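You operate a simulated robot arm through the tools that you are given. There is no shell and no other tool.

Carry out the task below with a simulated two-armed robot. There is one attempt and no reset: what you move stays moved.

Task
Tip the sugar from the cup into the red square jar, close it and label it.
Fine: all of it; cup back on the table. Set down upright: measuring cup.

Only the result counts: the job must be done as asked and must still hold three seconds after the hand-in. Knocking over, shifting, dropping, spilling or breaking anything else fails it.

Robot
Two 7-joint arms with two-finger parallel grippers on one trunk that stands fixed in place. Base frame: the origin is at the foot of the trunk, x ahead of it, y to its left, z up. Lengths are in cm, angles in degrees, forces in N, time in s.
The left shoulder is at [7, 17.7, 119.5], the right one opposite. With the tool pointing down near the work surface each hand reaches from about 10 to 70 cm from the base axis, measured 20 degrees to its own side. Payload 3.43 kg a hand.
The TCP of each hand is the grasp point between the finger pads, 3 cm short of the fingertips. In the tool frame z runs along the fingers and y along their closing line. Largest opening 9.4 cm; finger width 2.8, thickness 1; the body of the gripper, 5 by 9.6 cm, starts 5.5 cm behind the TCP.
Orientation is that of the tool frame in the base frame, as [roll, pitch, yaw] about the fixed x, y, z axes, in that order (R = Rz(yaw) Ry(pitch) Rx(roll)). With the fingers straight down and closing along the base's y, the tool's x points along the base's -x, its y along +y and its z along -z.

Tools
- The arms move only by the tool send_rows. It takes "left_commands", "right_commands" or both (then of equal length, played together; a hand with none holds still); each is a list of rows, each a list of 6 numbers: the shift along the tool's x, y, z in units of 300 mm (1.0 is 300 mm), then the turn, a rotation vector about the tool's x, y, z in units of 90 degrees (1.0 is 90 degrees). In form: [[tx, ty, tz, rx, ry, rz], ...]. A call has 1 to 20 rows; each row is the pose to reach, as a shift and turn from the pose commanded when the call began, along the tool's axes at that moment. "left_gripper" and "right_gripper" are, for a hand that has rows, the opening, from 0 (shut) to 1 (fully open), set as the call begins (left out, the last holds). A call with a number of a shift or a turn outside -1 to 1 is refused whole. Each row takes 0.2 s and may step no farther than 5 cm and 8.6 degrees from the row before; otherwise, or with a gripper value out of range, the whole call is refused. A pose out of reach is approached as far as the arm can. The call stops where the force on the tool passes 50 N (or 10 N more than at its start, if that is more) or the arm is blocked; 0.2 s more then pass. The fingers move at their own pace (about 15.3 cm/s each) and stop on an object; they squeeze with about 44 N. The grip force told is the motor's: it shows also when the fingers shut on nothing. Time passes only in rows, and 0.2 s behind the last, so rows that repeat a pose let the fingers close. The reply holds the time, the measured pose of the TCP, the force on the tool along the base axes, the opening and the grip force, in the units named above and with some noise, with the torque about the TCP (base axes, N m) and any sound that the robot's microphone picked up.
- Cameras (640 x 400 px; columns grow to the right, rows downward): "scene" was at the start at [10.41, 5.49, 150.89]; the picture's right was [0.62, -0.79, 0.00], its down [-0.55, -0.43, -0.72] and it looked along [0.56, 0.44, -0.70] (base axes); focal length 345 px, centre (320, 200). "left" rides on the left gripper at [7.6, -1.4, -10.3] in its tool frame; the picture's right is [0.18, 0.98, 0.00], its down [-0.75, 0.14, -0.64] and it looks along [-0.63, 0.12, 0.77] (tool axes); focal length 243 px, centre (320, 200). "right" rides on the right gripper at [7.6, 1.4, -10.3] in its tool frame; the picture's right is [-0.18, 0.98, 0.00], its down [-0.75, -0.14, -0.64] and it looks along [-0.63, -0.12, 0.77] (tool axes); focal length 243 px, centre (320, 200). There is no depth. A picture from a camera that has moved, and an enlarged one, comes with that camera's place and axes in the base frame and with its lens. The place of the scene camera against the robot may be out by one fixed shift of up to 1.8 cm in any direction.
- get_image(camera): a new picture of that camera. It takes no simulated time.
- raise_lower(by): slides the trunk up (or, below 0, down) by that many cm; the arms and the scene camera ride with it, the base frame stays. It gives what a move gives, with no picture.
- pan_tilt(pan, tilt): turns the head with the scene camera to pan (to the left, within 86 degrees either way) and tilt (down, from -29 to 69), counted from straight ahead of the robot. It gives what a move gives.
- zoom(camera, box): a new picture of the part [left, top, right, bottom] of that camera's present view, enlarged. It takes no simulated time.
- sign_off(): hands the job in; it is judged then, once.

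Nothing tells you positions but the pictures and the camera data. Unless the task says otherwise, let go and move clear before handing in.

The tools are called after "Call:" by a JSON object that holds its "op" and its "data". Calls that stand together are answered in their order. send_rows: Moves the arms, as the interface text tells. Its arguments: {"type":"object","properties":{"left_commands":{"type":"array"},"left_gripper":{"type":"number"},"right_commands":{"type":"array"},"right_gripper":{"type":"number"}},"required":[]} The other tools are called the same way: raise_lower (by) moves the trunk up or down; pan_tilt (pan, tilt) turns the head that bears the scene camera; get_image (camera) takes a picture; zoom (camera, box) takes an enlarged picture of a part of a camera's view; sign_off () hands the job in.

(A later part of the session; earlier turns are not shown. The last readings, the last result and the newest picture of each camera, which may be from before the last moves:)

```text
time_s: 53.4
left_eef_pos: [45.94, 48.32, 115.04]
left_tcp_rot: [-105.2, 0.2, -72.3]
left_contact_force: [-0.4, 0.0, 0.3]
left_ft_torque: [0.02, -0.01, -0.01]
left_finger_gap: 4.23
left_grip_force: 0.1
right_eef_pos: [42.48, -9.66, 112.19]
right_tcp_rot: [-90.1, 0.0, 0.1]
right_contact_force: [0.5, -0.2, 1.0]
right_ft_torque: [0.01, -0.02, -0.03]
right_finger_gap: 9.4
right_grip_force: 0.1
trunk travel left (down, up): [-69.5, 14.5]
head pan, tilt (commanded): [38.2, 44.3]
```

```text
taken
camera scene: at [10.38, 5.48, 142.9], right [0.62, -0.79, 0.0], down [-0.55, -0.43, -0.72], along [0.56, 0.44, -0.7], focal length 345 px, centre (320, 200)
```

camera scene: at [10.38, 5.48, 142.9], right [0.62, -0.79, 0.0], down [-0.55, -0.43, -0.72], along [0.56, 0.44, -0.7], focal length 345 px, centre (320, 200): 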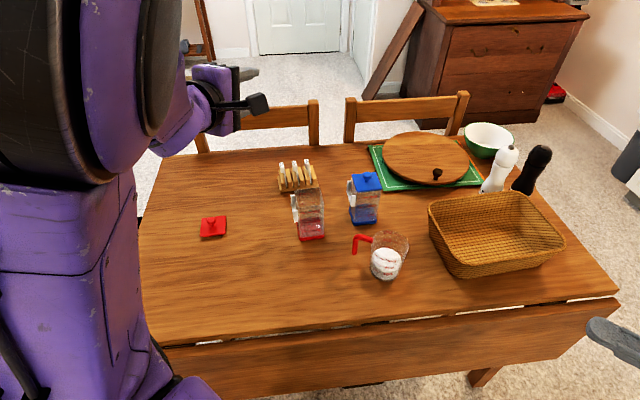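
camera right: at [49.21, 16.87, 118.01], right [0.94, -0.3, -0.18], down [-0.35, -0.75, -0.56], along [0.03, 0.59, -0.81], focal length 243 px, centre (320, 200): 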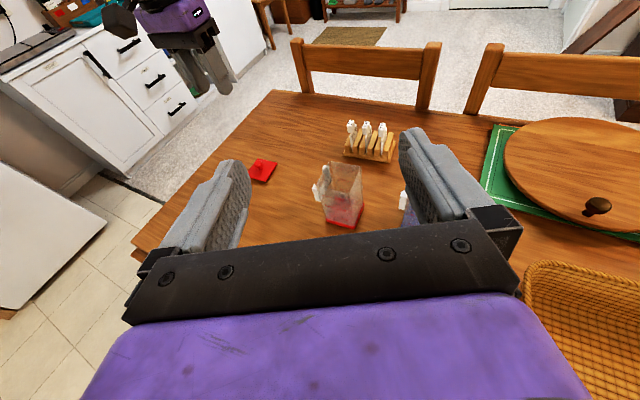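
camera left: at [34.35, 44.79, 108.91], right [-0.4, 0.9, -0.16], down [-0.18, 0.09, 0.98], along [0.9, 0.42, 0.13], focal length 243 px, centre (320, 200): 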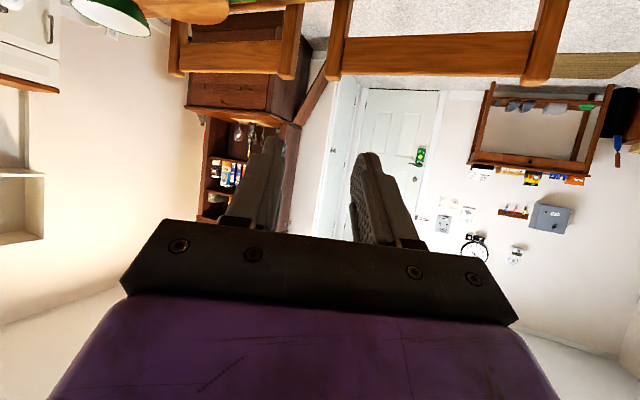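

That worked. Next, another −90° roll to bring the camera on top.

Call:
{"op": "send_rows", "data": {"left_commands": [[0, 0, 0, 0, 0, -0.0833], [0, 0, 0, 0, 0, -0.1667], [0, 0, 0, 0, 0, -0.25], [0, 0, 0, 0, 0, -0.3333], [0, 0, 0, 0, 0, -0.4167], [0, 0, 0, 0, 0, -0.5], [0, 0, 0, 0, 0, -0.5833], [0, 0, 0, 0, 0, -0.6667], [0, 0, 0, 0, 0, -0.75], [0, 0, 0, 0, 0, -0.8333], [0, 0, 0, 0, 0, -0.9167], [0, 0, 0, 0, 0, -1.0], [0, 0, 0, 0, 0, -1.0]]}}

Call:
{"op": "get_image", "data": {"camera": "scene"}}

Call:
{"op": "get_image", "data": {"camera": "left"}}

```text
time_s: 56.2
left_eef_pos: [45.92, 48.17, 114.91]
left_tcp_rot: [-179.6, -74.8, 17.4]
left_contact_force: [-0.3, -0.1, 0.7]
left_ft_torque: [0.0, -0.04, -0.03]
left_finger_gap: 4.24
left_grip_force: 0.0
right_eef_pos: [42.44, -9.81, 112.21]
right_tcp_rot: [-90.1, 0.0, 0.0]
right_contact_force: [1.0, -0.6, 0.3]
right_ft_torque: [-0.03, -0.01, 0.05]
right_finger_gap: 9.41
right_grip_force: 0.0
trunk travel left (down, up): [-69.5, 14.5]
head pan, tilt (commanded): [38.2, 44.3]
```

```text
taken
camera scene: at [10.41, 5.47, 142.89], right [0.62, -0.79, 0.0], down [-0.55, -0.43, -0.72], along [0.56, 0.44, -0.7], focal length 345 px, centre (320, 200)
```

scene: 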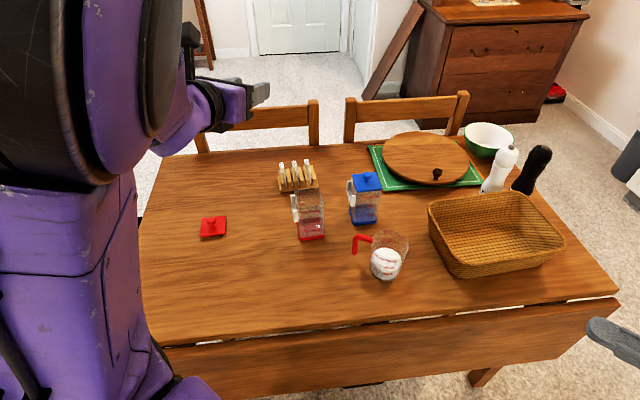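

```text
taken
camera left: at [38.03, 47.14, 125.1], right [0.34, -0.92, 0.18], down [-0.74, -0.38, -0.56], along [0.58, 0.06, -0.81], focal length 243 px, centre (320, 200)
```

left: 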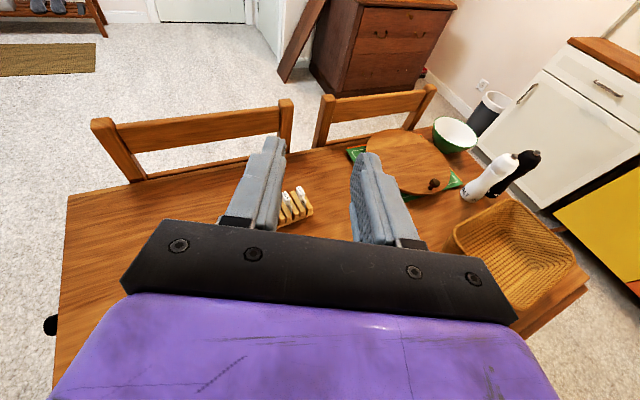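

The camera-up pose is reached for the left hand at 17.4° heading. Now I'll rehearse the pour roll (+90° first) while moving over toward the pour spot at a safe +10 cm height.

Call:
{"op": "send_rows", "data": {"left_commands": [[-0.007, 0.0095, 0.0211, 0.0216, 0, 0.0805], [-0.014, 0.019, 0.0422, 0.0431, 0, 0.161], [-0.021, 0.0285, 0.0633, 0.0647, 0, 0.2415], [-0.028, 0.038, 0.0843, 0.0863, 0, 0.322], [-0.035, 0.0475, 0.1054, 0.1078, 0, 0.4025], [-0.042, 0.057, 0.1265, 0.1294, 0, 0.483], [-0.049, 0.0665, 0.1476, 0.151, 0, 0.5634], [-0.056, 0.076, 0.1687, 0.1725, 0, 0.6439], [-0.063, 0.0855, 0.1898, 0.1941, 0, 0.7244], [-0.07, 0.095, 0.2108, 0.2157, 0, 0.8049], [-0.077, 0.1045, 0.2319, 0.2372, 0, 0.8854], [-0.084, 0.114, 0.253, 0.2588, 0, 0.9659], [-0.084, 0.114, 0.253, 0.2588, 0, 0.9659]]}}

Call:
{"op": "get_image", "data": {"camera": "scene"}}

```text
time_s: 59.0
left_eef_pos: [51.21, 54.22, 122.09]
left_tcp_rot: [-94.9, -1.6, -58.4]
left_contact_force: [0.1, -1.2, -0.5]
left_ft_torque: [0.02, 0.0, -0.01]
left_finger_gap: 4.23
left_grip_force: 0.0
left hand out of reach, approached as far as the arm can: row 4, 5, 6, 7, 8, 9, 10, 11, 12, 13
right_eef_pos: [42.62, -9.76, 112.1]
right_tcp_rot: [-90.1, 0.1, 0.1]
right_contact_force: [-0.2, -0.5, -1.1]
right_ft_torque: [0.01, -0.01, -0.02]
right_finger_gap: 9.43
right_grip_force: 0.0
trunk travel left (down, up): [-69.5, 14.5]
head pan, tilt (commanded): [38.2, 44.3]
```

```text
taken
camera scene: at [10.4, 5.46, 142.9], right [0.62, -0.79, 0.0], down [-0.55, -0.43, -0.72], along [0.56, 0.44, -0.7], focal length 345 px, centre (320, 200)
```

scene: 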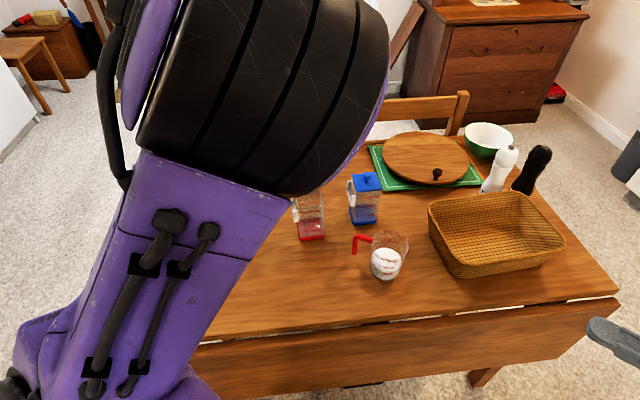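

The failure appears to be the elbow's fold limit: the wrist was too close to the shoulder (~34 cm). Raising the trunk will give the left arm more room, so I'll raise it 12 cm and look.

Call:
{"op": "raise_lower", "data": {"by": 12}}

Call:
{"op": "send_rows", "data": {"left_commands": [[0, 0.1, 0, 0, 0, 0], [0, 0.2, 0, 0, 0, 0], [0, 0.3, 0, 0, 0, 0], [0, 0.4, 0, 0, 0, 0], [0, 0.5, 0, 0, 0, 0], [0, 0.6, 0, 0, 0, 0], [0, 0.6, 0, 0, 0, 0]]}}

Call:
{"op": "get_image", "data": {"camera": "scene"}}

```text
time_s: 60.5
left_eef_pos: [51.26, 54.34, 133.67]
left_tcp_rot: [-95.4, -1.4, -58.3]
left_contact_force: [-0.6, -0.1, 0.1]
left_ft_torque: [0.0, 0.03, 0.02]
left_finger_gap: 4.24
left_grip_force: 0.1
right_eef_pos: [42.58, -9.78, 124.11]
right_tcp_rot: [-90.1, -0.1, 0.1]
right_contact_force: [-0.6, 1.3, -0.4]
right_ft_torque: [-0.01, 0.0, 0.0]
right_finger_gap: 9.38
right_grip_force: 0.1
trunk travel left (down, up): [-81.5, 2.5]
head pan, tilt (commanded): [38.2, 44.3]
```

```text
time_s: 62.1
left_eef_pos: [47.71, 57.86, 125.32]
left_tcp_rot: [-101.2, 1.4, -61.1]
left_contact_force: [0.4, 0.1, -0.2]
left_ft_torque: [-0.01, -0.02, 0.0]
left_finger_gap: 4.22
left_grip_force: 0.1
left hand out of reach, approached as far as the arm can: row 1, 2, 3, 4, 5, 6, 7
right_eef_pos: [42.52, -9.76, 124.21]
right_tcp_rot: [-90.1, 0.0, 0.1]
right_contact_force: [0.3, 0.7, -0.9]
right_ft_torque: [-0.02, 0.0, 0.0]
right_finger_gap: 9.42
right_grip_force: 0.1
trunk travel left (down, up): [-81.5, 2.5]
head pan, tilt (commanded): [38.2, 44.3]
```

```text
taken
camera scene: at [10.37, 5.46, 154.9], right [0.62, -0.79, 0.0], down [-0.55, -0.43, -0.72], along [0.56, 0.44, -0.7], focal length 345 px, centre (320, 200)
```

scene: 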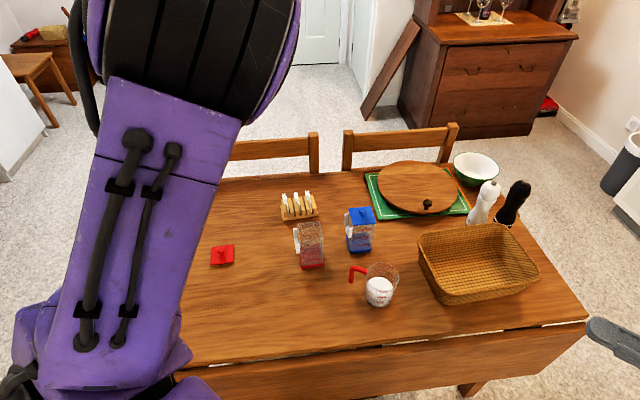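

This elbow posture is stuck at a limit, so I'll unwind the left hand back to its neutral pointing-down posture first.

Call:
{"op": "send_rows", "data": {"left_commands": [[0.0073, 0.0116, -0.0217, -0.0314, 0.0551, 0.0661], [0.0145, 0.0232, -0.0433, -0.0628, 0.1102, 0.1322], [0.0218, 0.0348, -0.065, -0.0942, 0.1653, 0.1983], [0.0291, 0.0464, -0.0867, -0.1256, 0.2204, 0.2644], [0.0364, 0.058, -0.1083, -0.157, 0.2755, 0.3305], [0.0436, 0.0696, -0.13, -0.1884, 0.3306, 0.3966], [0.0509, 0.0812, -0.1517, -0.2198, 0.3857, 0.4627], [0.0582, 0.0928, -0.1733, -0.2512, 0.4408, 0.5288], [0.0654, 0.1044, -0.195, -0.2826, 0.4959, 0.5949], [0.0727, 0.116, -0.2167, -0.314, 0.551, 0.661], [0.08, 0.1276, -0.2383, -0.3454, 0.6061, 0.7271], [0.0872, 0.1392, -0.26, -0.3768, 0.6612, 0.7932], [0.0945, 0.1508, -0.2817, -0.4082, 0.7163, 0.8593], [0.1018, 0.1624, -0.3033, -0.4396, 0.7714, 0.9254], [0.109, 0.174, -0.325, -0.471, 0.826, 0.991], [0.109, 0.174, -0.325, -0.471, 0.826, 0.991]]}}

Call:
{"op": "get_image", "data": {"camera": "scene"}}

```text
time_s: 65.5
left_eef_pos: [39.69, 50.08, 121.62]
left_tcp_rot: [-176.1, 5.4, -173.1]
left_contact_force: [-0.4, 1.0, 0.5]
left_ft_torque: [0.01, -0.01, 0.02]
left_finger_gap: 4.25
left_grip_force: 0.0
right_eef_pos: [42.48, -9.82, 124.29]
right_tcp_rot: [-90.2, 0.0, 0.1]
right_contact_force: [-0.7, -0.1, -0.2]
right_ft_torque: [-0.01, 0.04, 0.01]
right_finger_gap: 9.41
right_grip_force: 0.0
trunk travel left (down, up): [-81.5, 2.5]
head pan, tilt (commanded): [38.2, 44.3]
```

```text
taken
camera scene: at [10.39, 5.49, 154.9], right [0.62, -0.79, 0.0], down [-0.55, -0.43, -0.72], along [0.56, 0.44, -0.7], focal length 345 px, centre (320, 200)
```

scene: 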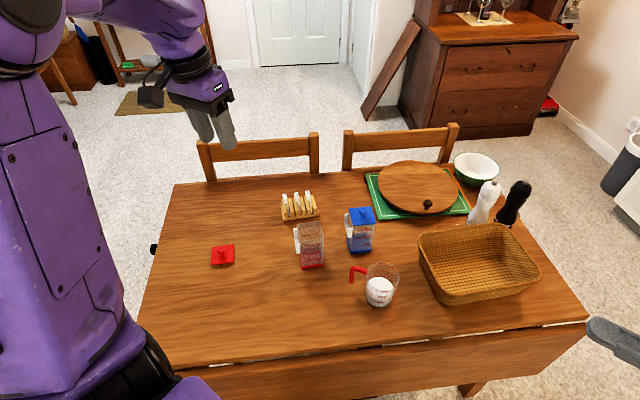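

Neutral again. I'll square up to exact tool-down, then go (with the wrist kept farther from the shoulder) to the forward-pointing camera-right orientation above the jar area.

Call:
{"op": "send_rows", "data": {"left_commands": [[0, 0, 0, -0.0175, 0.031, 0.0373], [0, 0, 0, -0.035, 0.062, 0.0746], [0, 0, 0, -0.035, 0.062, 0.0746]]}}

Call:
{"op": "send_rows", "data": {"left_commands": [[-0.0295, -0.0067, 0.0302, 0.0371, -0.0511, -0.0665], [-0.0591, -0.0133, 0.0604, 0.0742, -0.1022, -0.1331], [-0.0886, -0.02, 0.0906, 0.1112, -0.1532, -0.1996], [-0.1181, -0.0267, 0.1208, 0.1483, -0.2043, -0.2661], [-0.1477, -0.0333, 0.151, 0.1854, -0.2554, -0.3327], [-0.1772, -0.04, 0.1812, 0.2225, -0.3065, -0.3992], [-0.2067, -0.0467, 0.2114, 0.2596, -0.3576, -0.4657], [-0.2363, -0.0533, 0.2416, 0.2966, -0.4086, -0.5322], [-0.2658, -0.06, 0.2718, 0.3337, -0.4597, -0.5988], [-0.2953, -0.0667, 0.302, 0.3708, -0.5108, -0.6653], [-0.3249, -0.0733, 0.3322, 0.4079, -0.5619, -0.7318], [-0.3544, -0.08, 0.3624, 0.445, -0.613, -0.7984], [-0.3839, -0.0867, 0.3926, 0.482, -0.664, -0.8649], [-0.4135, -0.0933, 0.4228, 0.5191, -0.7151, -0.9314], [-0.443, -0.1, 0.453, 0.5562, -0.7662, -0.998], [-0.443, -0.1, 0.453, 0.5562, -0.7662, -0.998]]}}

Call:
{"op": "get_image", "data": {"camera": "scene"}}

```text
time_s: 66.3
left_eef_pos: [39.7, 50.05, 121.66]
left_tcp_rot: [-179.7, 0.1, -179.8]
left_contact_force: [-0.2, 1.1, -0.5]
left_ft_torque: [0.0, 0.01, 0.0]
left_finger_gap: 4.26
left_grip_force: 0.0
right_eef_pos: [42.26, -9.67, 124.18]
right_tcp_rot: [-90.1, 0.0, 0.0]
right_contact_force: [-0.5, 0.5, 0.1]
right_ft_torque: [0.03, 0.01, -0.02]
right_finger_gap: 9.39
right_grip_force: 0.1
trunk travel left (down, up): [-81.5, 2.5]
head pan, tilt (commanded): [38.2, 44.3]
```

```text
time_s: 69.7
left_eef_pos: [46.42, 48.71, 105.87]
left_tcp_rot: [-105.6, 1.2, -77.2]
left_contact_force: [1.8, -0.1, 0.1]
left_ft_torque: [0.02, -0.01, 0.03]
left_finger_gap: 4.22
left_grip_force: 0.0
left hand out of reach, approached as far as the arm can: row 14, 15, 16
right_eef_pos: [42.74, -9.67, 124.17]
right_tcp_rot: [-90.1, 0.1, 0.1]
right_contact_force: [0.5, -0.3, 0.3]
right_ft_torque: [0.03, 0.01, 0.02]
right_finger_gap: 9.43
right_grip_force: 0.0
trunk travel left (down, up): [-81.5, 2.5]
head pan, tilt (commanded): [38.2, 44.3]
```

```text
taken
camera scene: at [10.68, 5.55, 154.87], right [0.62, -0.79, 0.0], down [-0.55, -0.43, -0.71], along [0.56, 0.44, -0.7], focal length 345 px, centre (320, 200)
```

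scene: 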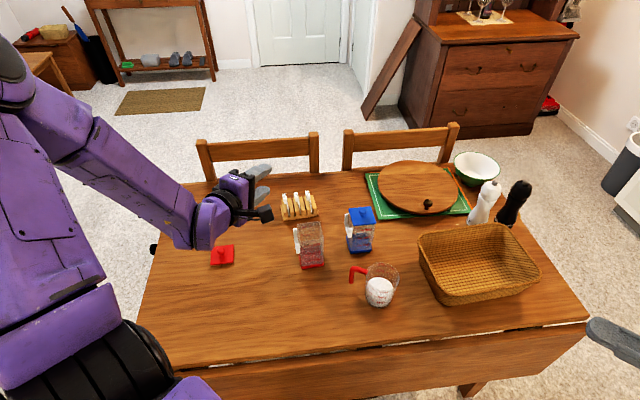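

I've worked out a better approach for this arm's posture: grip the handle from above (fingers straddling the inverted-L handle), then tilt the hand forward-and-up so the cup pours toward the robot into the jar. First I'll unwind to tool-down and rehearse that pitch motion empty-handed.

Call:
{"op": "send_rows", "data": {"left_commands": [[0.0064, -0.0199, -0.0129, -0.0381, 0.049, 0.0635], [0.0127, -0.0397, -0.0257, -0.0761, 0.0981, 0.127], [0.0191, -0.0596, -0.0386, -0.1142, 0.1471, 0.1905], [0.0254, -0.0795, -0.0514, -0.1523, 0.1961, 0.254], [0.0318, -0.0993, -0.0643, -0.1904, 0.2451, 0.3175], [0.0381, -0.1192, -0.0771, -0.2284, 0.2942, 0.3809], [0.0445, -0.1391, -0.09, -0.2665, 0.3432, 0.4444], [0.0508, -0.1589, -0.1028, -0.3046, 0.3922, 0.5079], [0.0572, -0.1788, -0.1157, -0.3426, 0.4413, 0.5714], [0.0635, -0.1987, -0.1285, -0.3807, 0.4903, 0.6349], [0.0699, -0.2185, -0.1414, -0.4188, 0.5393, 0.6984], [0.0762, -0.2384, -0.1542, -0.4569, 0.5884, 0.7619], [0.0826, -0.2583, -0.1671, -0.4949, 0.6374, 0.8254], [0.0889, -0.2781, -0.1799, -0.533, 0.6864, 0.8888], [0.0953, -0.298, -0.1927, -0.571, 0.7355, 0.9523], [0.0953, -0.298, -0.1927, -0.571, 0.7355, 0.9523]]}}

Call:
{"op": "raise_lower", "data": {"by": -8}}

Call:
{"op": "get_image", "data": {"camera": "scene"}}

```text
time_s: 73.1
left_eef_pos: [43.94, 44.99, 116.1]
left_tcp_rot: [179.9, -0.1, 179.8]
left_contact_force: [0.0, 0.6, 1.0]
left_ft_torque: [-0.01, 0.0, 0.0]
left_finger_gap: 4.21
left_grip_force: 0.0
right_eef_pos: [42.48, -9.76, 124.13]
right_tcp_rot: [-90.0, -0.1, 0.2]
right_contact_force: [-1.3, -0.1, 0.7]
right_ft_torque: [-0.02, 0.02, -0.03]
right_finger_gap: 9.4
right_grip_force: 0.0
trunk travel left (down, up): [-81.5, 2.5]
head pan, tilt (commanded): [38.2, 44.3]
```

```text
time_s: 74.2
left_eef_pos: [44.03, 45.08, 108.19]
left_tcp_rot: [179.9, -0.2, 179.8]
left_contact_force: [-0.1, 0.1, 0.3]
left_ft_torque: [0.01, 0.01, -0.04]
left_finger_gap: 4.23
left_grip_force: 0.1
right_eef_pos: [42.5, -9.8, 116.17]
right_tcp_rot: [-90.1, 0.0, 0.0]
right_contact_force: [-0.4, 0.6, -0.8]
right_ft_torque: [0.01, -0.01, -0.03]
right_finger_gap: 9.42
right_grip_force: 0.0
trunk travel left (down, up): [-73.5, 10.5]
head pan, tilt (commanded): [38.2, 44.3]
```

```text
taken
camera scene: at [10.39, 5.48, 146.9], right [0.62, -0.79, 0.0], down [-0.55, -0.43, -0.72], along [0.56, 0.44, -0.7], focal length 345 px, centre (320, 200)
```

scene: 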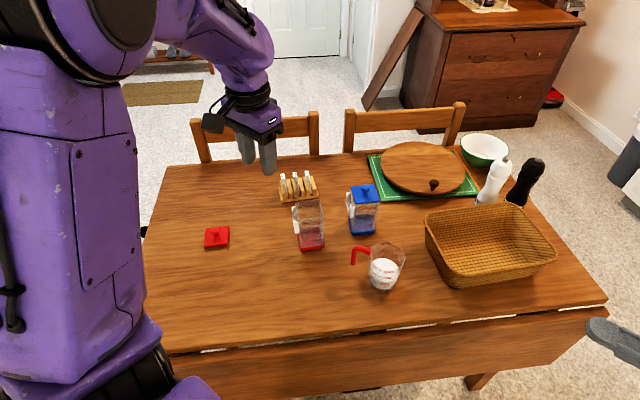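

Now I'll rehearse the pour pitch path empty-handed, 8 cm higher than the real one, first up to 90°.

Call:
{"op": "send_rows", "data": {"left_commands": [[-0.132, -0.016, -0.01, 0, -0.0889, 0], [-0.266, -0.033, -0.01, 0, -0.1778, 0], [-0.416, -0.049, -0.01, 0, -0.2667, 0], [-0.559, -0.069, 0, 0, -0.3556, 0], [-0.689, -0.084, 0.013, 0, -0.4444, 0], [-0.662, -0.084, 0.04, 0, -0.5333, 0], [-0.632, -0.084, 0.06, 0, -0.6222, 0], [-0.599, -0.084, 0.063, 0, -0.7111, 0], [-0.557, -0.084, 0.053, 0, -0.8, 0], [-0.514, -0.084, 0.046, 0, -0.8889, 0], [-0.469, -0.084, 0.036, 0, -0.9778, 0], [-0.457, -0.084, 0.035, 0, -1.0, 0], [-0.457, -0.084, 0.035, 0, -1.0, 0]]}}

Call:
{"op": "get_image", "data": {"camera": "scene"}}

```text
time_s: 77.0
left_eef_pos: [57.65, 42.55, 107.13]
left_tcp_rot: [109.0, 89.9, 108.8]
left_contact_force: [0.1, 0.3, -0.4]
left_ft_torque: [-0.01, 0.01, -0.02]
left_finger_gap: 4.22
left_grip_force: 0.0
right_eef_pos: [42.53, -9.74, 116.12]
right_tcp_rot: [-90.1, -0.1, 0.2]
right_contact_force: [-0.1, -0.5, 0.4]
right_ft_torque: [0.02, 0.0, 0.0]
right_finger_gap: 9.43
right_grip_force: 0.1
trunk travel left (down, up): [-73.5, 10.5]
head pan, tilt (commanded): [38.2, 44.3]
```

```text
taken
camera scene: at [10.41, 5.49, 146.89], right [0.62, -0.79, 0.0], down [-0.55, -0.43, -0.72], along [0.56, 0.44, -0.7], focal length 345 px, centre (320, 200)
```

scene: 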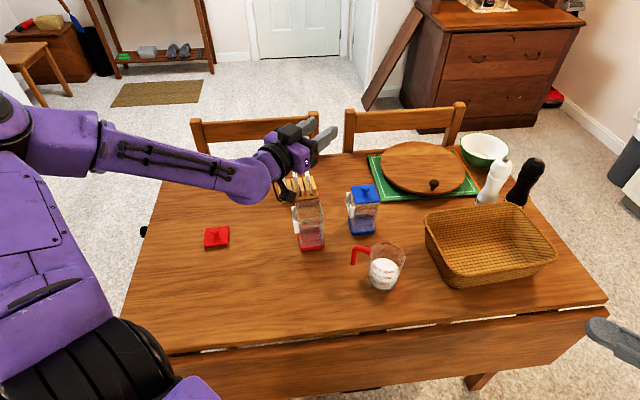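

90° works exactly and the arm stays well clear. Continuing the rehearsal to ~135°.

Call:
{"op": "send_rows", "data": {"left_commands": [[-0.005, 0, -0.045, 0, -0.0833, 0], [-0.0083, 0, -0.09, 0, -0.1667, 0], [-0.0017, 0, -0.135, 0, -0.25, 0], [0.0083, 0, -0.178, 0, -0.3333, 0], [0.02, 0, -0.207, 0, -0.3889, 0], [0.032, 0, -0.235, 0, -0.4444, 0], [0.045, 0, -0.262, 0, -0.5, 0], [0.045, 0, -0.262, 0, -0.5, 0]]}}

Call:
{"op": "get_image", "data": {"camera": "scene"}}

```text
time_s: 78.8
left_eef_pos: [49.85, 42.41, 105.81]
left_tcp_rot: [0.2, 44.9, 0.0]
left_contact_force: [-0.7, 0.2, -0.1]
left_ft_torque: [-0.03, -0.01, -0.03]
left_finger_gap: 4.23
left_grip_force: 0.0
right_eef_pos: [42.51, -9.82, 116.12]
right_tcp_rot: [-90.1, 0.0, 0.1]
right_contact_force: [-0.1, -1.4, 0.3]
right_ft_torque: [0.02, -0.02, -0.01]
right_finger_gap: 9.42
right_grip_force: 0.2
trunk travel left (down, up): [-73.5, 10.5]
head pan, tilt (commanded): [38.2, 44.3]
```

```text
taken
camera scene: at [10.36, 5.47, 146.9], right [0.62, -0.79, 0.0], down [-0.55, -0.43, -0.72], along [0.56, 0.44, -0.7], focal length 345 px, centre (320, 200)
```

scene: 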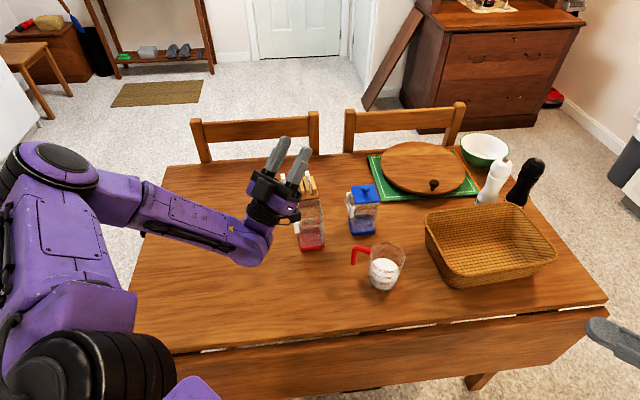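

The full 135° pour pose is reachable. Now I'll reverse back to tool-down, ready to go to the cup handle.

Call:
{"op": "send_rows", "data": {"left_commands": [[0.0038, -0.0039, 0.0203, 0, 0.0833, 0], [0.0077, -0.0078, 0.0407, 0, 0.1667, 0], [0.0115, -0.0118, 0.061, 0, 0.25, 0], [0.0153, -0.0157, 0.0813, 0, 0.3333, 0], [0.0192, -0.0196, 0.1017, 0, 0.4167, 0], [0.023, -0.0235, 0.122, 0, 0.5, 0], [0.0268, -0.0274, 0.1423, 0, 0.5833, 0], [0.0307, -0.0313, 0.1627, 0, 0.6667, 0], [0.0345, -0.0353, 0.183, 0, 0.75, 0], [0.0383, -0.0392, 0.2033, 0, 0.8333, 0], [0.0422, -0.0431, 0.2237, 0, 0.9167, 0], [0.046, -0.047, 0.244, 0, 1.0, 0], [0.046, -0.047, 0.244, 0, 1.0, 0]]}}

Call:
{"op": "send_rows", "data": {"left_commands": [[0.0235, -0.0055, -0.0235, 0, 0.0833, 0], [0.047, -0.011, -0.047, 0, 0.1667, 0], [0.0705, -0.0165, -0.0705, 0, 0.25, 0], [0.094, -0.022, -0.094, 0, 0.3333, 0], [0.1175, -0.0275, -0.1175, 0, 0.4167, 0], [0.141, -0.033, -0.141, 0, 0.5, 0], [0.141, -0.033, -0.141, 0, 0.5, 0]]}}

Call:
{"op": "get_image", "data": {"camera": "scene"}}

```text
time_s: 81.6
left_eef_pos: [56.17, 40.84, 110.05]
left_tcp_rot: [179.5, 44.7, 179.5]
left_contact_force: [0.2, 0.5, 0.4]
left_ft_torque: [0.01, 0.02, 0.02]
left_finger_gap: 4.25
left_grip_force: 0.1
left hand out of reach, approached as far as the arm can: row 12
right_eef_pos: [42.69, -10.09, 116.07]
right_tcp_rot: [-89.9, 0.1, 0.2]
right_contact_force: [-0.2, -0.3, 0.0]
right_ft_torque: [0.02, 0.01, -0.01]
right_finger_gap: 9.4
right_grip_force: 0.0
trunk travel left (down, up): [-73.5, 10.5]
head pan, tilt (commanded): [38.2, 44.3]
```

```text
time_s: 83.2
left_eef_pos: [49.61, 40.73, 109.6]
left_tcp_rot: [-179.0, -0.3, -179.1]
left_contact_force: [-0.4, 1.0, -0.1]
left_ft_torque: [-0.01, 0.02, 0.01]
left_finger_gap: 4.24
left_grip_force: 0.1
right_eef_pos: [42.43, -9.63, 116.22]
right_tcp_rot: [-90.1, 0.1, 0.0]
right_contact_force: [0.5, -0.7, -0.1]
right_ft_torque: [0.02, -0.02, -0.02]
right_finger_gap: 9.41
right_grip_force: 0.2
trunk travel left (down, up): [-73.5, 10.5]
head pan, tilt (commanded): [38.2, 44.3]
```

```text
taken
camera scene: at [10.39, 5.47, 146.9], right [0.62, -0.79, 0.0], down [-0.55, -0.43, -0.72], along [0.56, 0.44, -0.7], focal length 345 px, centre (320, 200)
```

scene: 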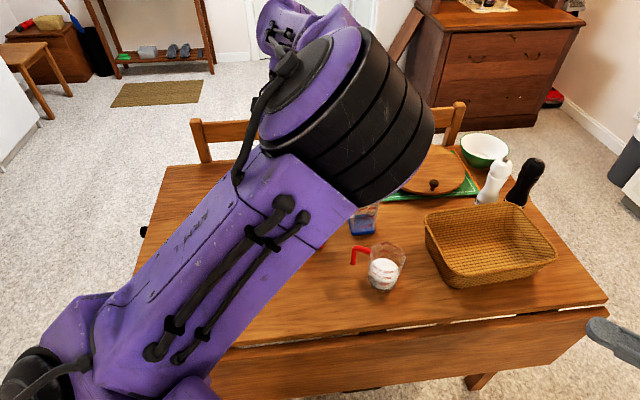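

The elbow swung to the front on that return (path-dependent), nothing touched. I'll move to the earlier well-behaved neutral spot and see if the elbow recovers to the left.

Call:
{"op": "send_rows", "data": {"left_commands": [[0.05, 0.04, -0.02, 0, 0, 0], [0.1, 0.08, -0.04, 0, 0, 0], [0.15, 0.12, -0.06, 0, 0, 0], [0.187, 0.143, -0.067, 0, 0, 0], [0.187, 0.143, -0.067, 0, 0, 0]]}}

Call:
{"op": "get_image", "data": {"camera": "scene"}}

```text
time_s: 84.4
left_eef_pos: [44.16, 45.03, 111.52]
left_tcp_rot: [-178.9, -0.2, -179.2]
left_contact_force: [0.4, 0.9, 0.5]
left_ft_torque: [0.03, 0.02, -0.03]
left_finger_gap: 4.24
left_grip_force: 0.1
right_eef_pos: [42.47, -9.81, 116.06]
right_tcp_rot: [-90.1, 0.0, 0.1]
right_contact_force: [1.1, -0.1, 0.4]
right_ft_torque: [-0.01, 0.04, -0.03]
right_finger_gap: 9.39
right_grip_force: 0.0
trunk travel left (down, up): [-73.5, 10.5]
head pan, tilt (commanded): [38.2, 44.3]
```

```text
taken
camera scene: at [10.44, 5.45, 146.89], right [0.62, -0.79, 0.0], down [-0.55, -0.43, -0.72], along [0.56, 0.44, -0.7], focal length 345 px, centre (320, 200)
```

scene: 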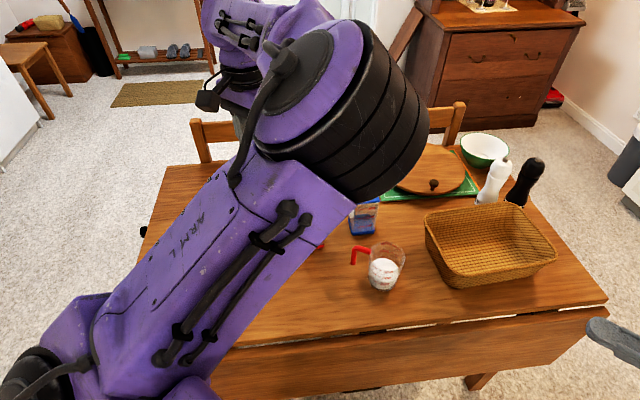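

Call:
{"op": "send_rows", "data": {"left_commands": [[0.117, 0.058, 0, 0, 0, 0], [0.233, 0.117, 0, 0, 0, 0], [0.35, 0.175, 0, 0, 0, 0], [0.467, 0.233, 0, 0, 0, 0], [0.467, 0.233, 0, 0, 0, 0]]}}

Call:
{"op": "get_image", "data": {"camera": "scene"}}

```text
time_s: 85.6
left_eef_pos: [30.61, 51.43, 111.93]
left_tcp_rot: [179.9, -0.2, 179.8]
left_contact_force: [0.6, -0.2, 0.4]
left_ft_torque: [0.03, 0.01, 0.01]
left_finger_gap: 4.23
left_grip_force: 0.0
right_eef_pos: [42.68, -9.74, 116.04]
right_tcp_rot: [-90.1, 0.0, 0.1]
right_contact_force: [0.3, 0.4, -0.2]
right_ft_torque: [-0.03, -0.01, 0.01]
right_finger_gap: 9.4
right_grip_force: 0.0
trunk travel left (down, up): [-73.5, 10.5]
head pan, tilt (commanded): [38.2, 44.3]
```

```text
taken
camera scene: at [10.48, 5.41, 146.89], right [0.62, -0.79, 0.0], down [-0.55, -0.43, -0.72], along [0.56, 0.44, -0.7], focal length 345 px, centre (320, 200)
```

scene: 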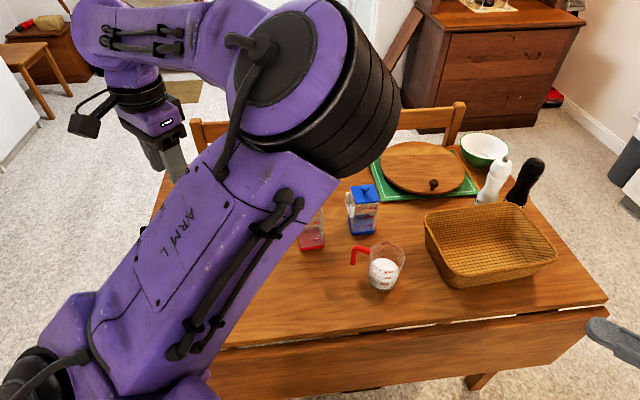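

The elbow stays in front. Since pushing the wrist roll one way seems to carry the elbow forward, I'll turn the hand the opposite way in place to push the elbow back to the left.

Call:
{"op": "send_rows", "data": {"left_commands": [[0, 0, 0, 0, 0, 0.09], [0, 0, 0, 0, 0, 0.18], [0, 0, 0, 0, 0, 0.27], [0, 0, 0, 0, 0, 0.36], [0, 0, 0, 0, 0, 0.45], [0, 0, 0, 0, 0, 0.54], [0, 0, 0, 0, 0, 0.63], [0, 0, 0, 0, 0, 0.72], [0, 0, 0, 0, 0, 0.72]]}}

Call:
{"op": "get_image", "data": {"camera": "scene"}}

```text
time_s: 87.6
left_eef_pos: [30.5, 51.48, 111.88]
left_tcp_rot: [180.0, -0.1, 114.9]
left_contact_force: [0.9, -0.5, -0.5]
left_ft_torque: [0.02, 0.01, -0.01]
left_finger_gap: 4.24
left_grip_force: 0.1
right_eef_pos: [42.6, -9.73, 115.87]
right_tcp_rot: [-90.1, 0.0, 0.1]
right_contact_force: [0.6, -0.8, -1.0]
right_ft_torque: [0.03, 0.0, -0.03]
right_finger_gap: 9.41
right_grip_force: 0.1
trunk travel left (down, up): [-73.5, 10.5]
head pan, tilt (commanded): [38.2, 44.3]
```

```text
taken
camera scene: at [10.41, 5.47, 146.89], right [0.62, -0.79, 0.0], down [-0.55, -0.43, -0.72], along [0.56, 0.44, -0.7], focal length 345 px, centre (320, 200)
```

scene: 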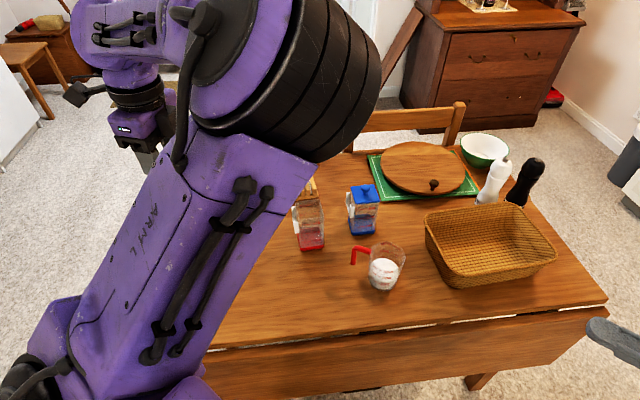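

The elbow is moving left. I'll turn further the same way.

Call:
{"op": "send_rows", "data": {"left_commands": [[0, 0, 0, 0, 0, 0.09], [0, 0, 0, 0, 0, 0.18], [0, 0, 0, 0, 0, 0.27], [0, 0, 0, 0, 0, 0.36], [0, 0, 0, 0, 0, 0.45], [0, 0, 0, 0, 0, 0.54], [0, 0, 0, 0, 0, 0.63], [0, 0, 0, 0, 0, 0.63]]}}

Call:
{"op": "get_image", "data": {"camera": "scene"}}

```text
time_s: 89.4
left_eef_pos: [30.37, 51.52, 112.02]
left_tcp_rot: [-179.9, 0.0, 58.3]
left_contact_force: [0.1, -0.1, 0.0]
left_ft_torque: [-0.02, 0.0, 0.01]
left_finger_gap: 4.23
left_grip_force: 0.2
right_eef_pos: [42.48, -9.76, 116.19]
right_tcp_rot: [-90.1, -0.1, 0.0]
right_contact_force: [0.2, 0.0, -0.5]
right_ft_torque: [-0.02, 0.0, 0.03]
right_finger_gap: 9.41
right_grip_force: 0.1
trunk travel left (down, up): [-73.5, 10.5]
head pan, tilt (commanded): [38.2, 44.3]
```

```text
taken
camera scene: at [10.41, 5.47, 146.89], right [0.62, -0.79, 0.0], down [-0.55, -0.43, -0.72], along [0.56, 0.44, -0.7], focal length 345 px, centre (320, 200)
```

scene: 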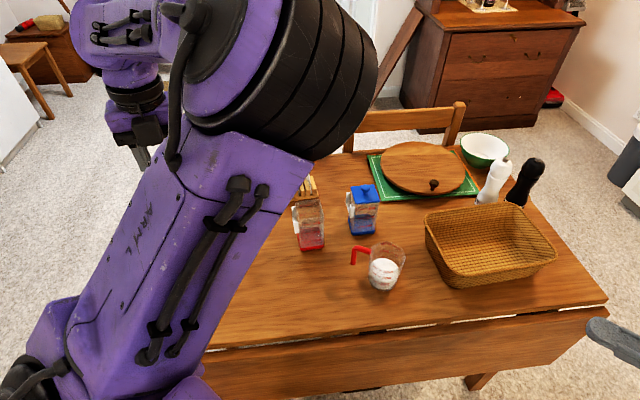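

Turning the wrist alone doesn't flip the elbow. I'll turn back to neutral and test whether the same pour path also works with this elbow-forward posture (empty-handed, high).

Call:
{"op": "send_rows", "data": {"left_commands": [[0, 0, 0, 0, 0, -0.09], [0, 0, 0, 0, 0, -0.18], [0, 0, 0, 0, 0, -0.27], [0, 0, 0, 0, 0, -0.36], [0, 0, 0, 0, 0, -0.45], [0, 0, 0, 0, 0, -0.54], [0, 0, 0, 0, 0, -0.63], [0, 0, 0, 0, 0, -0.72], [0, 0, 0, 0, 0, -0.81], [0, 0, 0, 0, 0, -0.9], [0, 0, 0, 0, 0, -0.99]]}}

Call:
{"op": "send_rows", "data": {"left_commands": [[0, 0, 0, 0, 0, -0.09], [0, 0, 0, 0, 0, -0.18], [0, 0, 0, 0, 0, -0.27], [0, 0, 0, 0, 0, -0.36], [0, 0, 0, 0, 0, -0.36]]}}

Call:
{"op": "send_rows", "data": {"left_commands": [[-0.11, -0.053, 0.03, 0, 0, 0], [-0.22, -0.106, 0.06, 0, 0, 0], [-0.33, -0.16, 0.1, 0, 0, 0], [-0.446, -0.213, 0.13, 0, 0, 0], [-0.446, -0.213, 0.13, 0, 0, 0]]}}

Call:
{"op": "get_image", "data": {"camera": "scene"}}

```text
time_s: 91.8
left_eef_pos: [30.42, 51.33, 111.97]
left_tcp_rot: [-179.9, -0.1, 147.6]
left_contact_force: [0.3, -0.3, 0.5]
left_ft_torque: [-0.01, 0.0, -0.01]
left_finger_gap: 4.23
left_grip_force: 0.0
right_eef_pos: [42.5, -9.71, 116.04]
right_tcp_rot: [-90.1, 0.0, 0.0]
right_contact_force: [0.1, 0.3, -0.1]
right_ft_torque: [-0.02, 0.0, -0.02]
right_finger_gap: 9.41
right_grip_force: 0.0
trunk travel left (down, up): [-73.5, 10.5]
head pan, tilt (commanded): [38.2, 44.3]
```

```text
time_s: 93.0
left_eef_pos: [30.45, 51.38, 112.06]
left_tcp_rot: [179.8, -0.2, 179.9]
left_contact_force: [0.3, 0.4, 0.2]
left_ft_torque: [0.02, 0.02, 0.02]
left_finger_gap: 4.23
left_grip_force: 0.1
right_eef_pos: [42.46, -9.8, 116.07]
right_tcp_rot: [-90.1, 0.1, 0.1]
right_contact_force: [0.8, 0.5, -0.2]
right_ft_torque: [0.01, 0.0, 0.0]
right_finger_gap: 9.42
right_grip_force: 0.1
trunk travel left (down, up): [-73.5, 10.5]
head pan, tilt (commanded): [38.2, 44.3]
```

```text
time_s: 94.2
left_eef_pos: [43.34, 45.33, 107.82]
left_tcp_rot: [-179.5, -0.4, -179.5]
left_contact_force: [-0.7, -0.3, -0.3]
left_ft_torque: [-0.02, 0.0, -0.01]
left_finger_gap: 4.21
left_grip_force: 0.1
right_eef_pos: [42.26, -9.7, 116.11]
right_tcp_rot: [-90.1, 0.0, 0.0]
right_contact_force: [0.1, -0.2, 1.5]
right_ft_torque: [0.01, 0.0, 0.02]
right_finger_gap: 9.39
right_grip_force: 0.0
trunk travel left (down, up): [-73.5, 10.5]
head pan, tilt (commanded): [38.2, 44.3]
```

```text
taken
camera scene: at [10.28, 5.53, 146.91], right [0.62, -0.79, 0.0], down [-0.55, -0.43, -0.72], along [0.56, 0.44, -0.7], focal length 345 px, centre (320, 200)
```

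scene: 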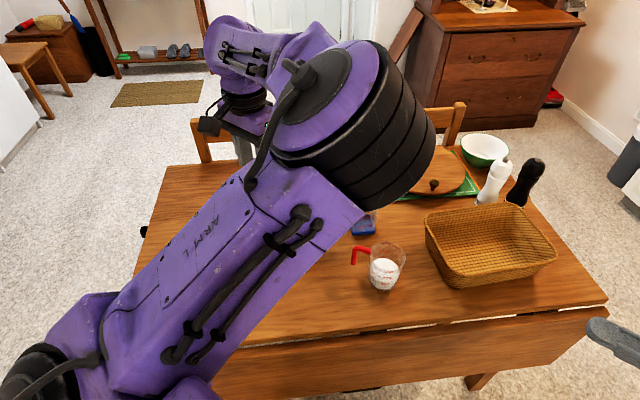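

Call:
{"op": "send_rows", "data": {"left_commands": [[-0.132, -0.016, -0.01, 0, -0.0889, 0], [-0.266, -0.033, -0.01, 0, -0.1778, 0], [-0.416, -0.049, -0.01, 0, -0.2667, 0], [-0.559, -0.069, 0, 0, -0.3556, 0], [-0.689, -0.084, 0.013, 0, -0.4444, 0], [-0.689, -0.084, 0.013, 0, -0.4444, 0]]}}

Call:
{"op": "get_image", "data": {"camera": "scene"}}

```text
time_s: 95.6
left_eef_pos: [64.56, 42.38, 107.65]
left_tcp_rot: [179.8, 40.0, 179.7]
left_contact_force: [-0.3, 1.4, 0.1]
left_ft_torque: [0.03, -0.01, 0.0]
left_finger_gap: 4.23
left_grip_force: 0.0
right_eef_pos: [42.31, -9.76, 116.25]
right_tcp_rot: [-90.2, 0.0, 0.1]
right_contact_force: [-0.6, 0.0, -0.4]
right_ft_torque: [0.0, 0.01, -0.02]
right_finger_gap: 9.4
right_grip_force: 0.0
trunk travel left (down, up): [-73.5, 10.5]
head pan, tilt (commanded): [38.2, 44.3]
```

```text
taken
camera scene: at [10.35, 5.43, 146.9], right [0.62, -0.79, 0.0], down [-0.55, -0.43, -0.72], along [0.56, 0.44, -0.7], focal length 345 px, centre (320, 200)
```

scene: 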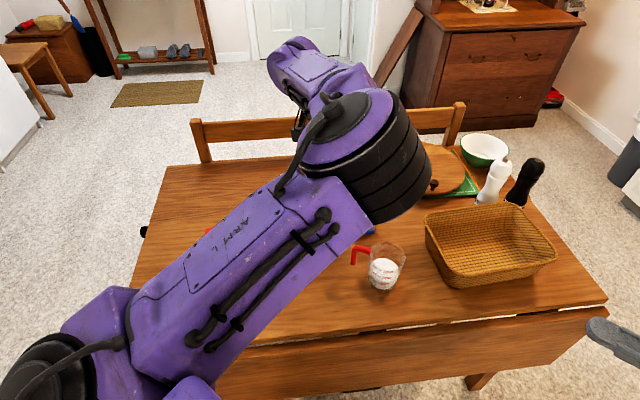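

Call:
{"op": "send_rows", "data": {"left_commands": [[0.0318, 0, 0.0016, 0, -0.0833, 0], [0.0664, 0, -0.0013, 0, -0.1667, 0], [0.0973, 0, -0.0164, 0, -0.25, 0], [0.1211, 0, -0.045, 0, -0.3333, 0], [0.1463, 0, -0.0771, 0, -0.4167, 0], [0.1729, 0, -0.1103, 0, -0.5, 0], [0.2018, 0, -0.1433, 0, -0.5833, 0], [0.233, 0, -0.176, 0, -0.6667, 0], [0.2686, 0, -0.2037, 0, -0.75, 0], [0.3074, 0, -0.2275, 0, -0.8333, 0], [0.3481, 0, -0.2465, 0, -0.9167, 0], [0.3918, 0, -0.2592, 0, -1.0, 0], [0.3918, 0, -0.2592, 0, -1.0, 0]]}}

Call:
{"op": "get_image", "data": {"camera": "scene"}}

```text
time_s: 98.4
left_eef_pos: [50.28, 42.49, 106.22]
left_tcp_rot: [0.2, 50.0, 0.0]
left_contact_force: [0.0, 0.6, -0.2]
left_ft_torque: [-0.02, 0.0, -0.01]
left_finger_gap: 4.25
left_grip_force: 0.2
right_eef_pos: [42.57, -9.79, 116.12]
right_tcp_rot: [-90.1, 0.0, 0.1]
right_contact_force: [-0.3, 0.1, -1.0]
right_ft_torque: [0.03, 0.0, 0.01]
right_finger_gap: 9.41
right_grip_force: 0.1
trunk travel left (down, up): [-73.5, 10.5]
head pan, tilt (commanded): [38.2, 44.3]
```

```text
taken
camera scene: at [10.38, 5.46, 146.9], right [0.62, -0.79, 0.0], down [-0.55, -0.43, -0.72], along [0.56, 0.44, -0.7], focal length 345 px, centre (320, 200)
```

scene: 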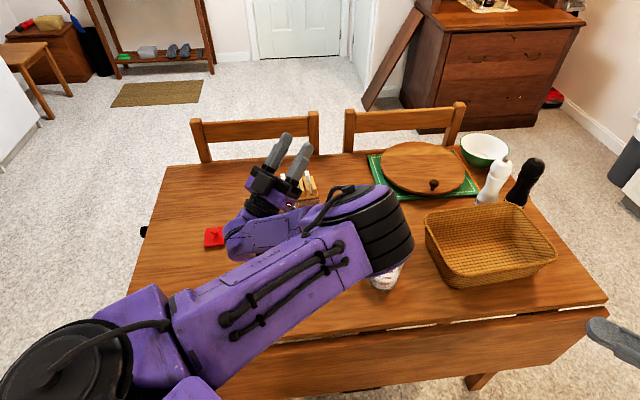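

Both postures can pour; the elbow-left posture gives a much better view though. I'll replay the earlier return motion from here to see if it brings the elbow back left.

Call:
{"op": "send_rows", "data": {"left_commands": [[0.0038, -0.0039, 0.0203, 0, 0.0833, 0], [0.0077, -0.0078, 0.0407, 0, 0.1667, 0], [0.0115, -0.0118, 0.061, 0, 0.25, 0], [0.0153, -0.0157, 0.0813, 0, 0.3333, 0], [0.0192, -0.0196, 0.1017, 0, 0.4167, 0], [0.023, -0.0235, 0.122, 0, 0.5, 0], [0.0268, -0.0274, 0.1423, 0, 0.5833, 0], [0.0307, -0.0313, 0.1627, 0, 0.6667, 0], [0.0345, -0.0353, 0.183, 0, 0.75, 0], [0.0383, -0.0392, 0.2033, 0, 0.8333, 0], [0.0422, -0.0431, 0.2237, 0, 0.9167, 0], [0.046, -0.047, 0.244, 0, 1.0, 0], [0.046, -0.047, 0.244, 0, 1.0, 0]]}}

Call:
{"op": "get_image", "data": {"camera": "scene"}}

```text
time_s: 101.2
left_eef_pos: [56.68, 42.01, 109.32]
left_tcp_rot: [-177.6, 40.0, -177.3]
left_contact_force: [0.0, 0.2, 0.1]
left_ft_torque: [-0.01, -0.02, -0.03]
left_finger_gap: 4.25
left_grip_force: 0.1
right_eef_pos: [42.49, -9.76, 116.11]
right_tcp_rot: [-90.1, 0.0, 0.1]
right_contact_force: [-0.1, 0.0, -0.9]
right_ft_torque: [0.0, 0.01, 0.03]
right_finger_gap: 9.41
right_grip_force: 0.0
trunk travel left (down, up): [-73.5, 10.5]
head pan, tilt (commanded): [38.2, 44.3]
```

```text
taken
camera scene: at [10.4, 5.52, 146.89], right [0.62, -0.79, 0.0], down [-0.55, -0.43, -0.72], along [0.56, 0.44, -0.7], focal length 345 px, centre (320, 200)
```

scene: 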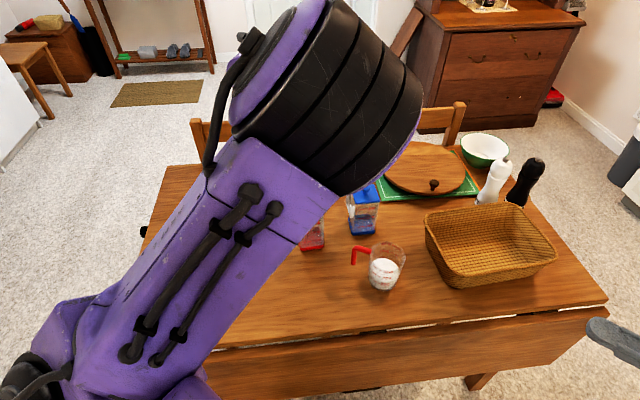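

The elbow drifts with the loop direction, so traversing the loop the opposite way should move it back left. I'll reverse this last motion first.

Call:
{"op": "send_rows", "data": {"left_commands": [[0.0203, 0.0039, -0.0038, 0, -0.0833, 0], [0.0407, 0.0078, -0.0077, 0, -0.1667, 0], [0.061, 0.0118, -0.0115, 0, -0.25, 0], [0.0813, 0.0157, -0.0153, 0, -0.3333, 0], [0.1017, 0.0196, -0.0191, 0, -0.4167, 0], [0.122, 0.0235, -0.023, 0, -0.5, 0], [0.1423, 0.0274, -0.0268, 0, -0.5833, 0], [0.1627, 0.0313, -0.0306, 0, -0.6667, 0], [0.183, 0.0353, -0.0344, 0, -0.75, 0], [0.2033, 0.0392, -0.0383, 0, -0.8333, 0], [0.2237, 0.0431, -0.0421, 0, -0.9167, 0], [0.244, 0.047, -0.0459, 0, -1.0, 0], [0.244, 0.047, -0.0459, 0, -1.0, 0]]}}

Call:
{"op": "get_image", "data": {"camera": "scene"}}

```text
time_s: 104.0
left_eef_pos: [50.46, 42.42, 106.0]
left_tcp_rot: [0.1, 50.0, -0.1]
left_contact_force: [0.7, 0.7, 0.6]
left_ft_torque: [0.03, 0.0, -0.01]
left_finger_gap: 4.23
left_grip_force: 0.1
right_eef_pos: [42.52, -9.74, 116.22]
right_tcp_rot: [-90.1, 0.0, 0.2]
right_contact_force: [0.1, -0.4, 0.0]
right_ft_torque: [0.0, -0.01, 0.02]
right_finger_gap: 9.39
right_grip_force: 0.1
trunk travel left (down, up): [-73.5, 10.5]
head pan, tilt (commanded): [38.2, 44.3]
```

```text
taken
camera scene: at [10.35, 5.52, 146.9], right [0.62, -0.79, 0.0], down [-0.55, -0.43, -0.72], along [0.56, 0.44, -0.7], focal length 345 px, centre (320, 200)
```

scene: 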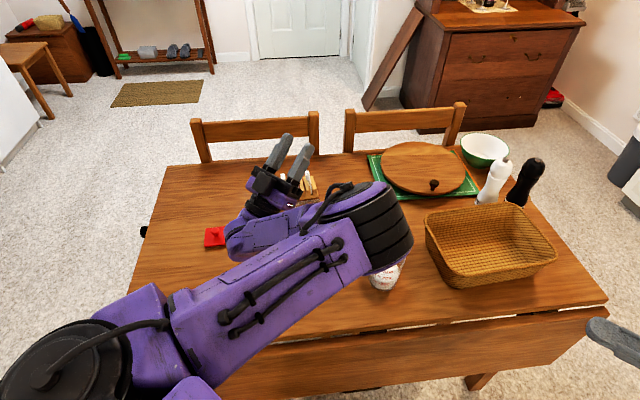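

The motion is reversible, so the posture depends only on the branch. I'll retrace back to tool-down, then use a far-left stretch to let the arm re-choose the elbow-left branch.

Call:
{"op": "send_rows", "data": {"left_commands": [[0.0128, 0, 0.0437, 0, 0.0833, 0], [0.0317, 0, 0.0844, 0, 0.1667, 0], [0.0555, 0, 0.1231, 0, 0.25, 0], [0.0832, 0, 0.1586, 0, 0.3333, 0], [0.1159, 0, 0.19, 0, 0.4167, 0], [0.1489, 0, 0.2188, 0, 0.5, 0], [0.1821, 0, 0.2454, 0, 0.5833, 0], [0.2142, 0, 0.2707, 0, 0.6667, 0], [0.2428, 0, 0.2945, 0, 0.75, 0], [0.2579, 0, 0.3254, 0, 0.8333, 0], [0.2608, 0, 0.36, 0, 0.9167, 0], [0.2592, 0, 0.3918, 0, 1.0, 0], [0.2592, 0, 0.3918, 0, 1.0, 0]]}}

Call:
{"op": "send_rows", "data": {"left_commands": [[0.105, 0.016, 0.0, 0, 0.0889, 0], [0.22, 0.033, 0.0, 0, 0.1778, 0], [0.33, 0.05, -0.06, 0, 0.2667, 0], [0.42, 0.067, -0.16, 0, 0.3556, 0], [0.48, 0.084, -0.28, 0, 0.4444, 0], [0.52, 0.084, -0.44, 0, 0.4444, 0], [0.52, 0.084, -0.44, 0, 0.4444, 0]]}}

Call:
{"op": "get_image", "data": {"camera": "scene"}}

```text
time_s: 106.8
left_eef_pos: [64.37, 42.58, 107.68]
left_tcp_rot: [179.8, 39.9, 179.8]
left_contact_force: [0.3, -0.8, 0.4]
left_ft_torque: [0.0, -0.02, -0.01]
left_finger_gap: 4.22
left_grip_force: 0.1
right_eef_pos: [42.46, -9.69, 116.11]
right_tcp_rot: [-90.1, 0.0, 0.1]
right_contact_force: [-0.9, -0.4, 0.1]
right_ft_torque: [0.01, 0.01, -0.04]
right_finger_gap: 9.41
right_grip_force: 0.1
trunk travel left (down, up): [-73.5, 10.5]
head pan, tilt (commanded): [38.2, 44.3]
```

```text
time_s: 108.4
left_eef_pos: [44.05, 45.21, 107.48]
left_tcp_rot: [-179.8, -0.6, -179.6]
left_contact_force: [0.1, 0.3, 1.1]
left_ft_torque: [0.02, 0.03, -0.01]
left_finger_gap: 4.23
left_grip_force: 0.1
right_eef_pos: [42.63, -9.76, 115.97]
right_tcp_rot: [-90.1, 0.1, 0.1]
right_contact_force: [0.6, -0.8, 0.7]
right_ft_torque: [-0.02, -0.02, 0.0]
right_finger_gap: 9.39
right_grip_force: 0.0
trunk travel left (down, up): [-73.5, 10.5]
head pan, tilt (commanded): [38.2, 44.3]
```

```text
taken
camera scene: at [10.54, 5.51, 146.88], right [0.62, -0.79, 0.0], down [-0.55, -0.43, -0.71], along [0.56, 0.44, -0.7], focal length 345 px, centre (320, 200)
```

scene: 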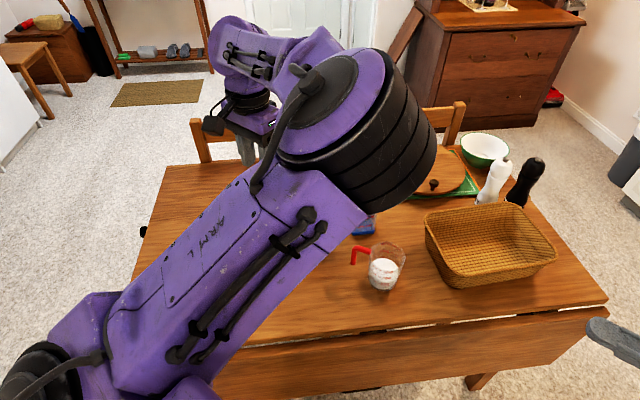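

Call:
{"op": "send_rows", "data": {"left_commands": [[0.06, 0.14, 0, 0, 0, 0], [0.12, 0.28, 0, 0, 0, 0], [0.18, 0.42, 0, 0, 0, 0], [0.24, 0.56, 0, 0, 0, 0], [0.3, 0.7, 0, 0, 0, 0], [0.36, 0.84, 0, 0, 0, 0], [0.42, 0.98, 0, 0, 0, 0], [0.42, 0.98, 0, 0, 0, 0]]}}

Call:
{"op": "get_image", "data": {"camera": "scene"}}

```text
time_s: 110.2
left_eef_pos: [31.67, 74.49, 107.81]
left_tcp_rot: [179.7, -0.1, 179.9]
left_contact_force: [-0.4, -0.2, -0.7]
left_ft_torque: [0.0, -0.01, 0.01]
left_finger_gap: 4.22
left_grip_force: 0.0
right_eef_pos: [42.63, -9.86, 116.12]
right_tcp_rot: [-90.0, 0.0, 0.1]
right_contact_force: [0.4, -0.8, 0.4]
right_ft_torque: [-0.01, 0.02, 0.0]
right_finger_gap: 9.4
right_grip_force: 0.1
trunk travel left (down, up): [-73.5, 10.5]
head pan, tilt (commanded): [38.2, 44.3]
```

```text
taken
camera scene: at [10.47, 5.33, 146.89], right [0.62, -0.79, 0.0], down [-0.55, -0.43, -0.72], along [0.56, 0.44, -0.7], focal length 345 px, centre (320, 200)
```

scene: 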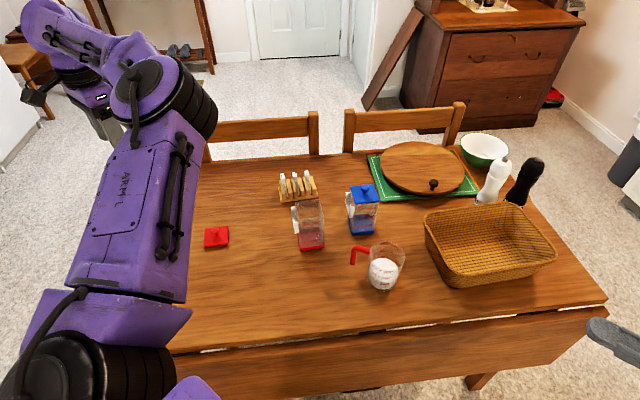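

Call:
{"op": "send_rows", "data": {"left_commands": [[0.0, 0.1, 0, 0, 0, 0], [0.0, 0.2, 0, 0, 0, 0], [0.0, 0.3, 0, 0, 0, 0], [0.0, 0.4, 0, 0, 0, 0], [0.0, 0.4, 0, 0, 0, 0]]}}

Call:
{"op": "get_image", "data": {"camera": "scene"}}

```text
time_s: 111.4
left_eef_pos: [31.2, 81.55, 107.53]
left_tcp_rot: [179.9, 0.1, 179.9]
left_contact_force: [0.0, 0.2, 0.3]
left_ft_torque: [-0.02, -0.01, 0.07]
left_finger_gap: 4.23
left_grip_force: 0.0
left hand out of reach, approached as far as the arm can: row 3, 4, 5
right_eef_pos: [42.38, -9.68, 116.16]
right_tcp_rot: [-90.2, 0.0, 0.1]
right_contact_force: [0.0, 0.6, 0.1]
right_ft_torque: [-0.02, -0.02, 0.01]
right_finger_gap: 9.39
right_grip_force: 0.1
trunk travel left (down, up): [-73.5, 10.5]
head pan, tilt (commanded): [38.2, 44.3]
```

```text
taken
camera scene: at [10.29, 5.62, 146.9], right [0.62, -0.79, 0.0], down [-0.55, -0.43, -0.72], along [0.56, 0.44, -0.7], focal length 345 px, centre (320, 200)
```

scene: 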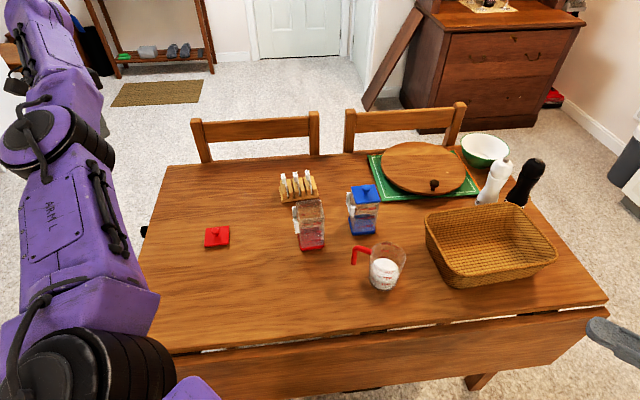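

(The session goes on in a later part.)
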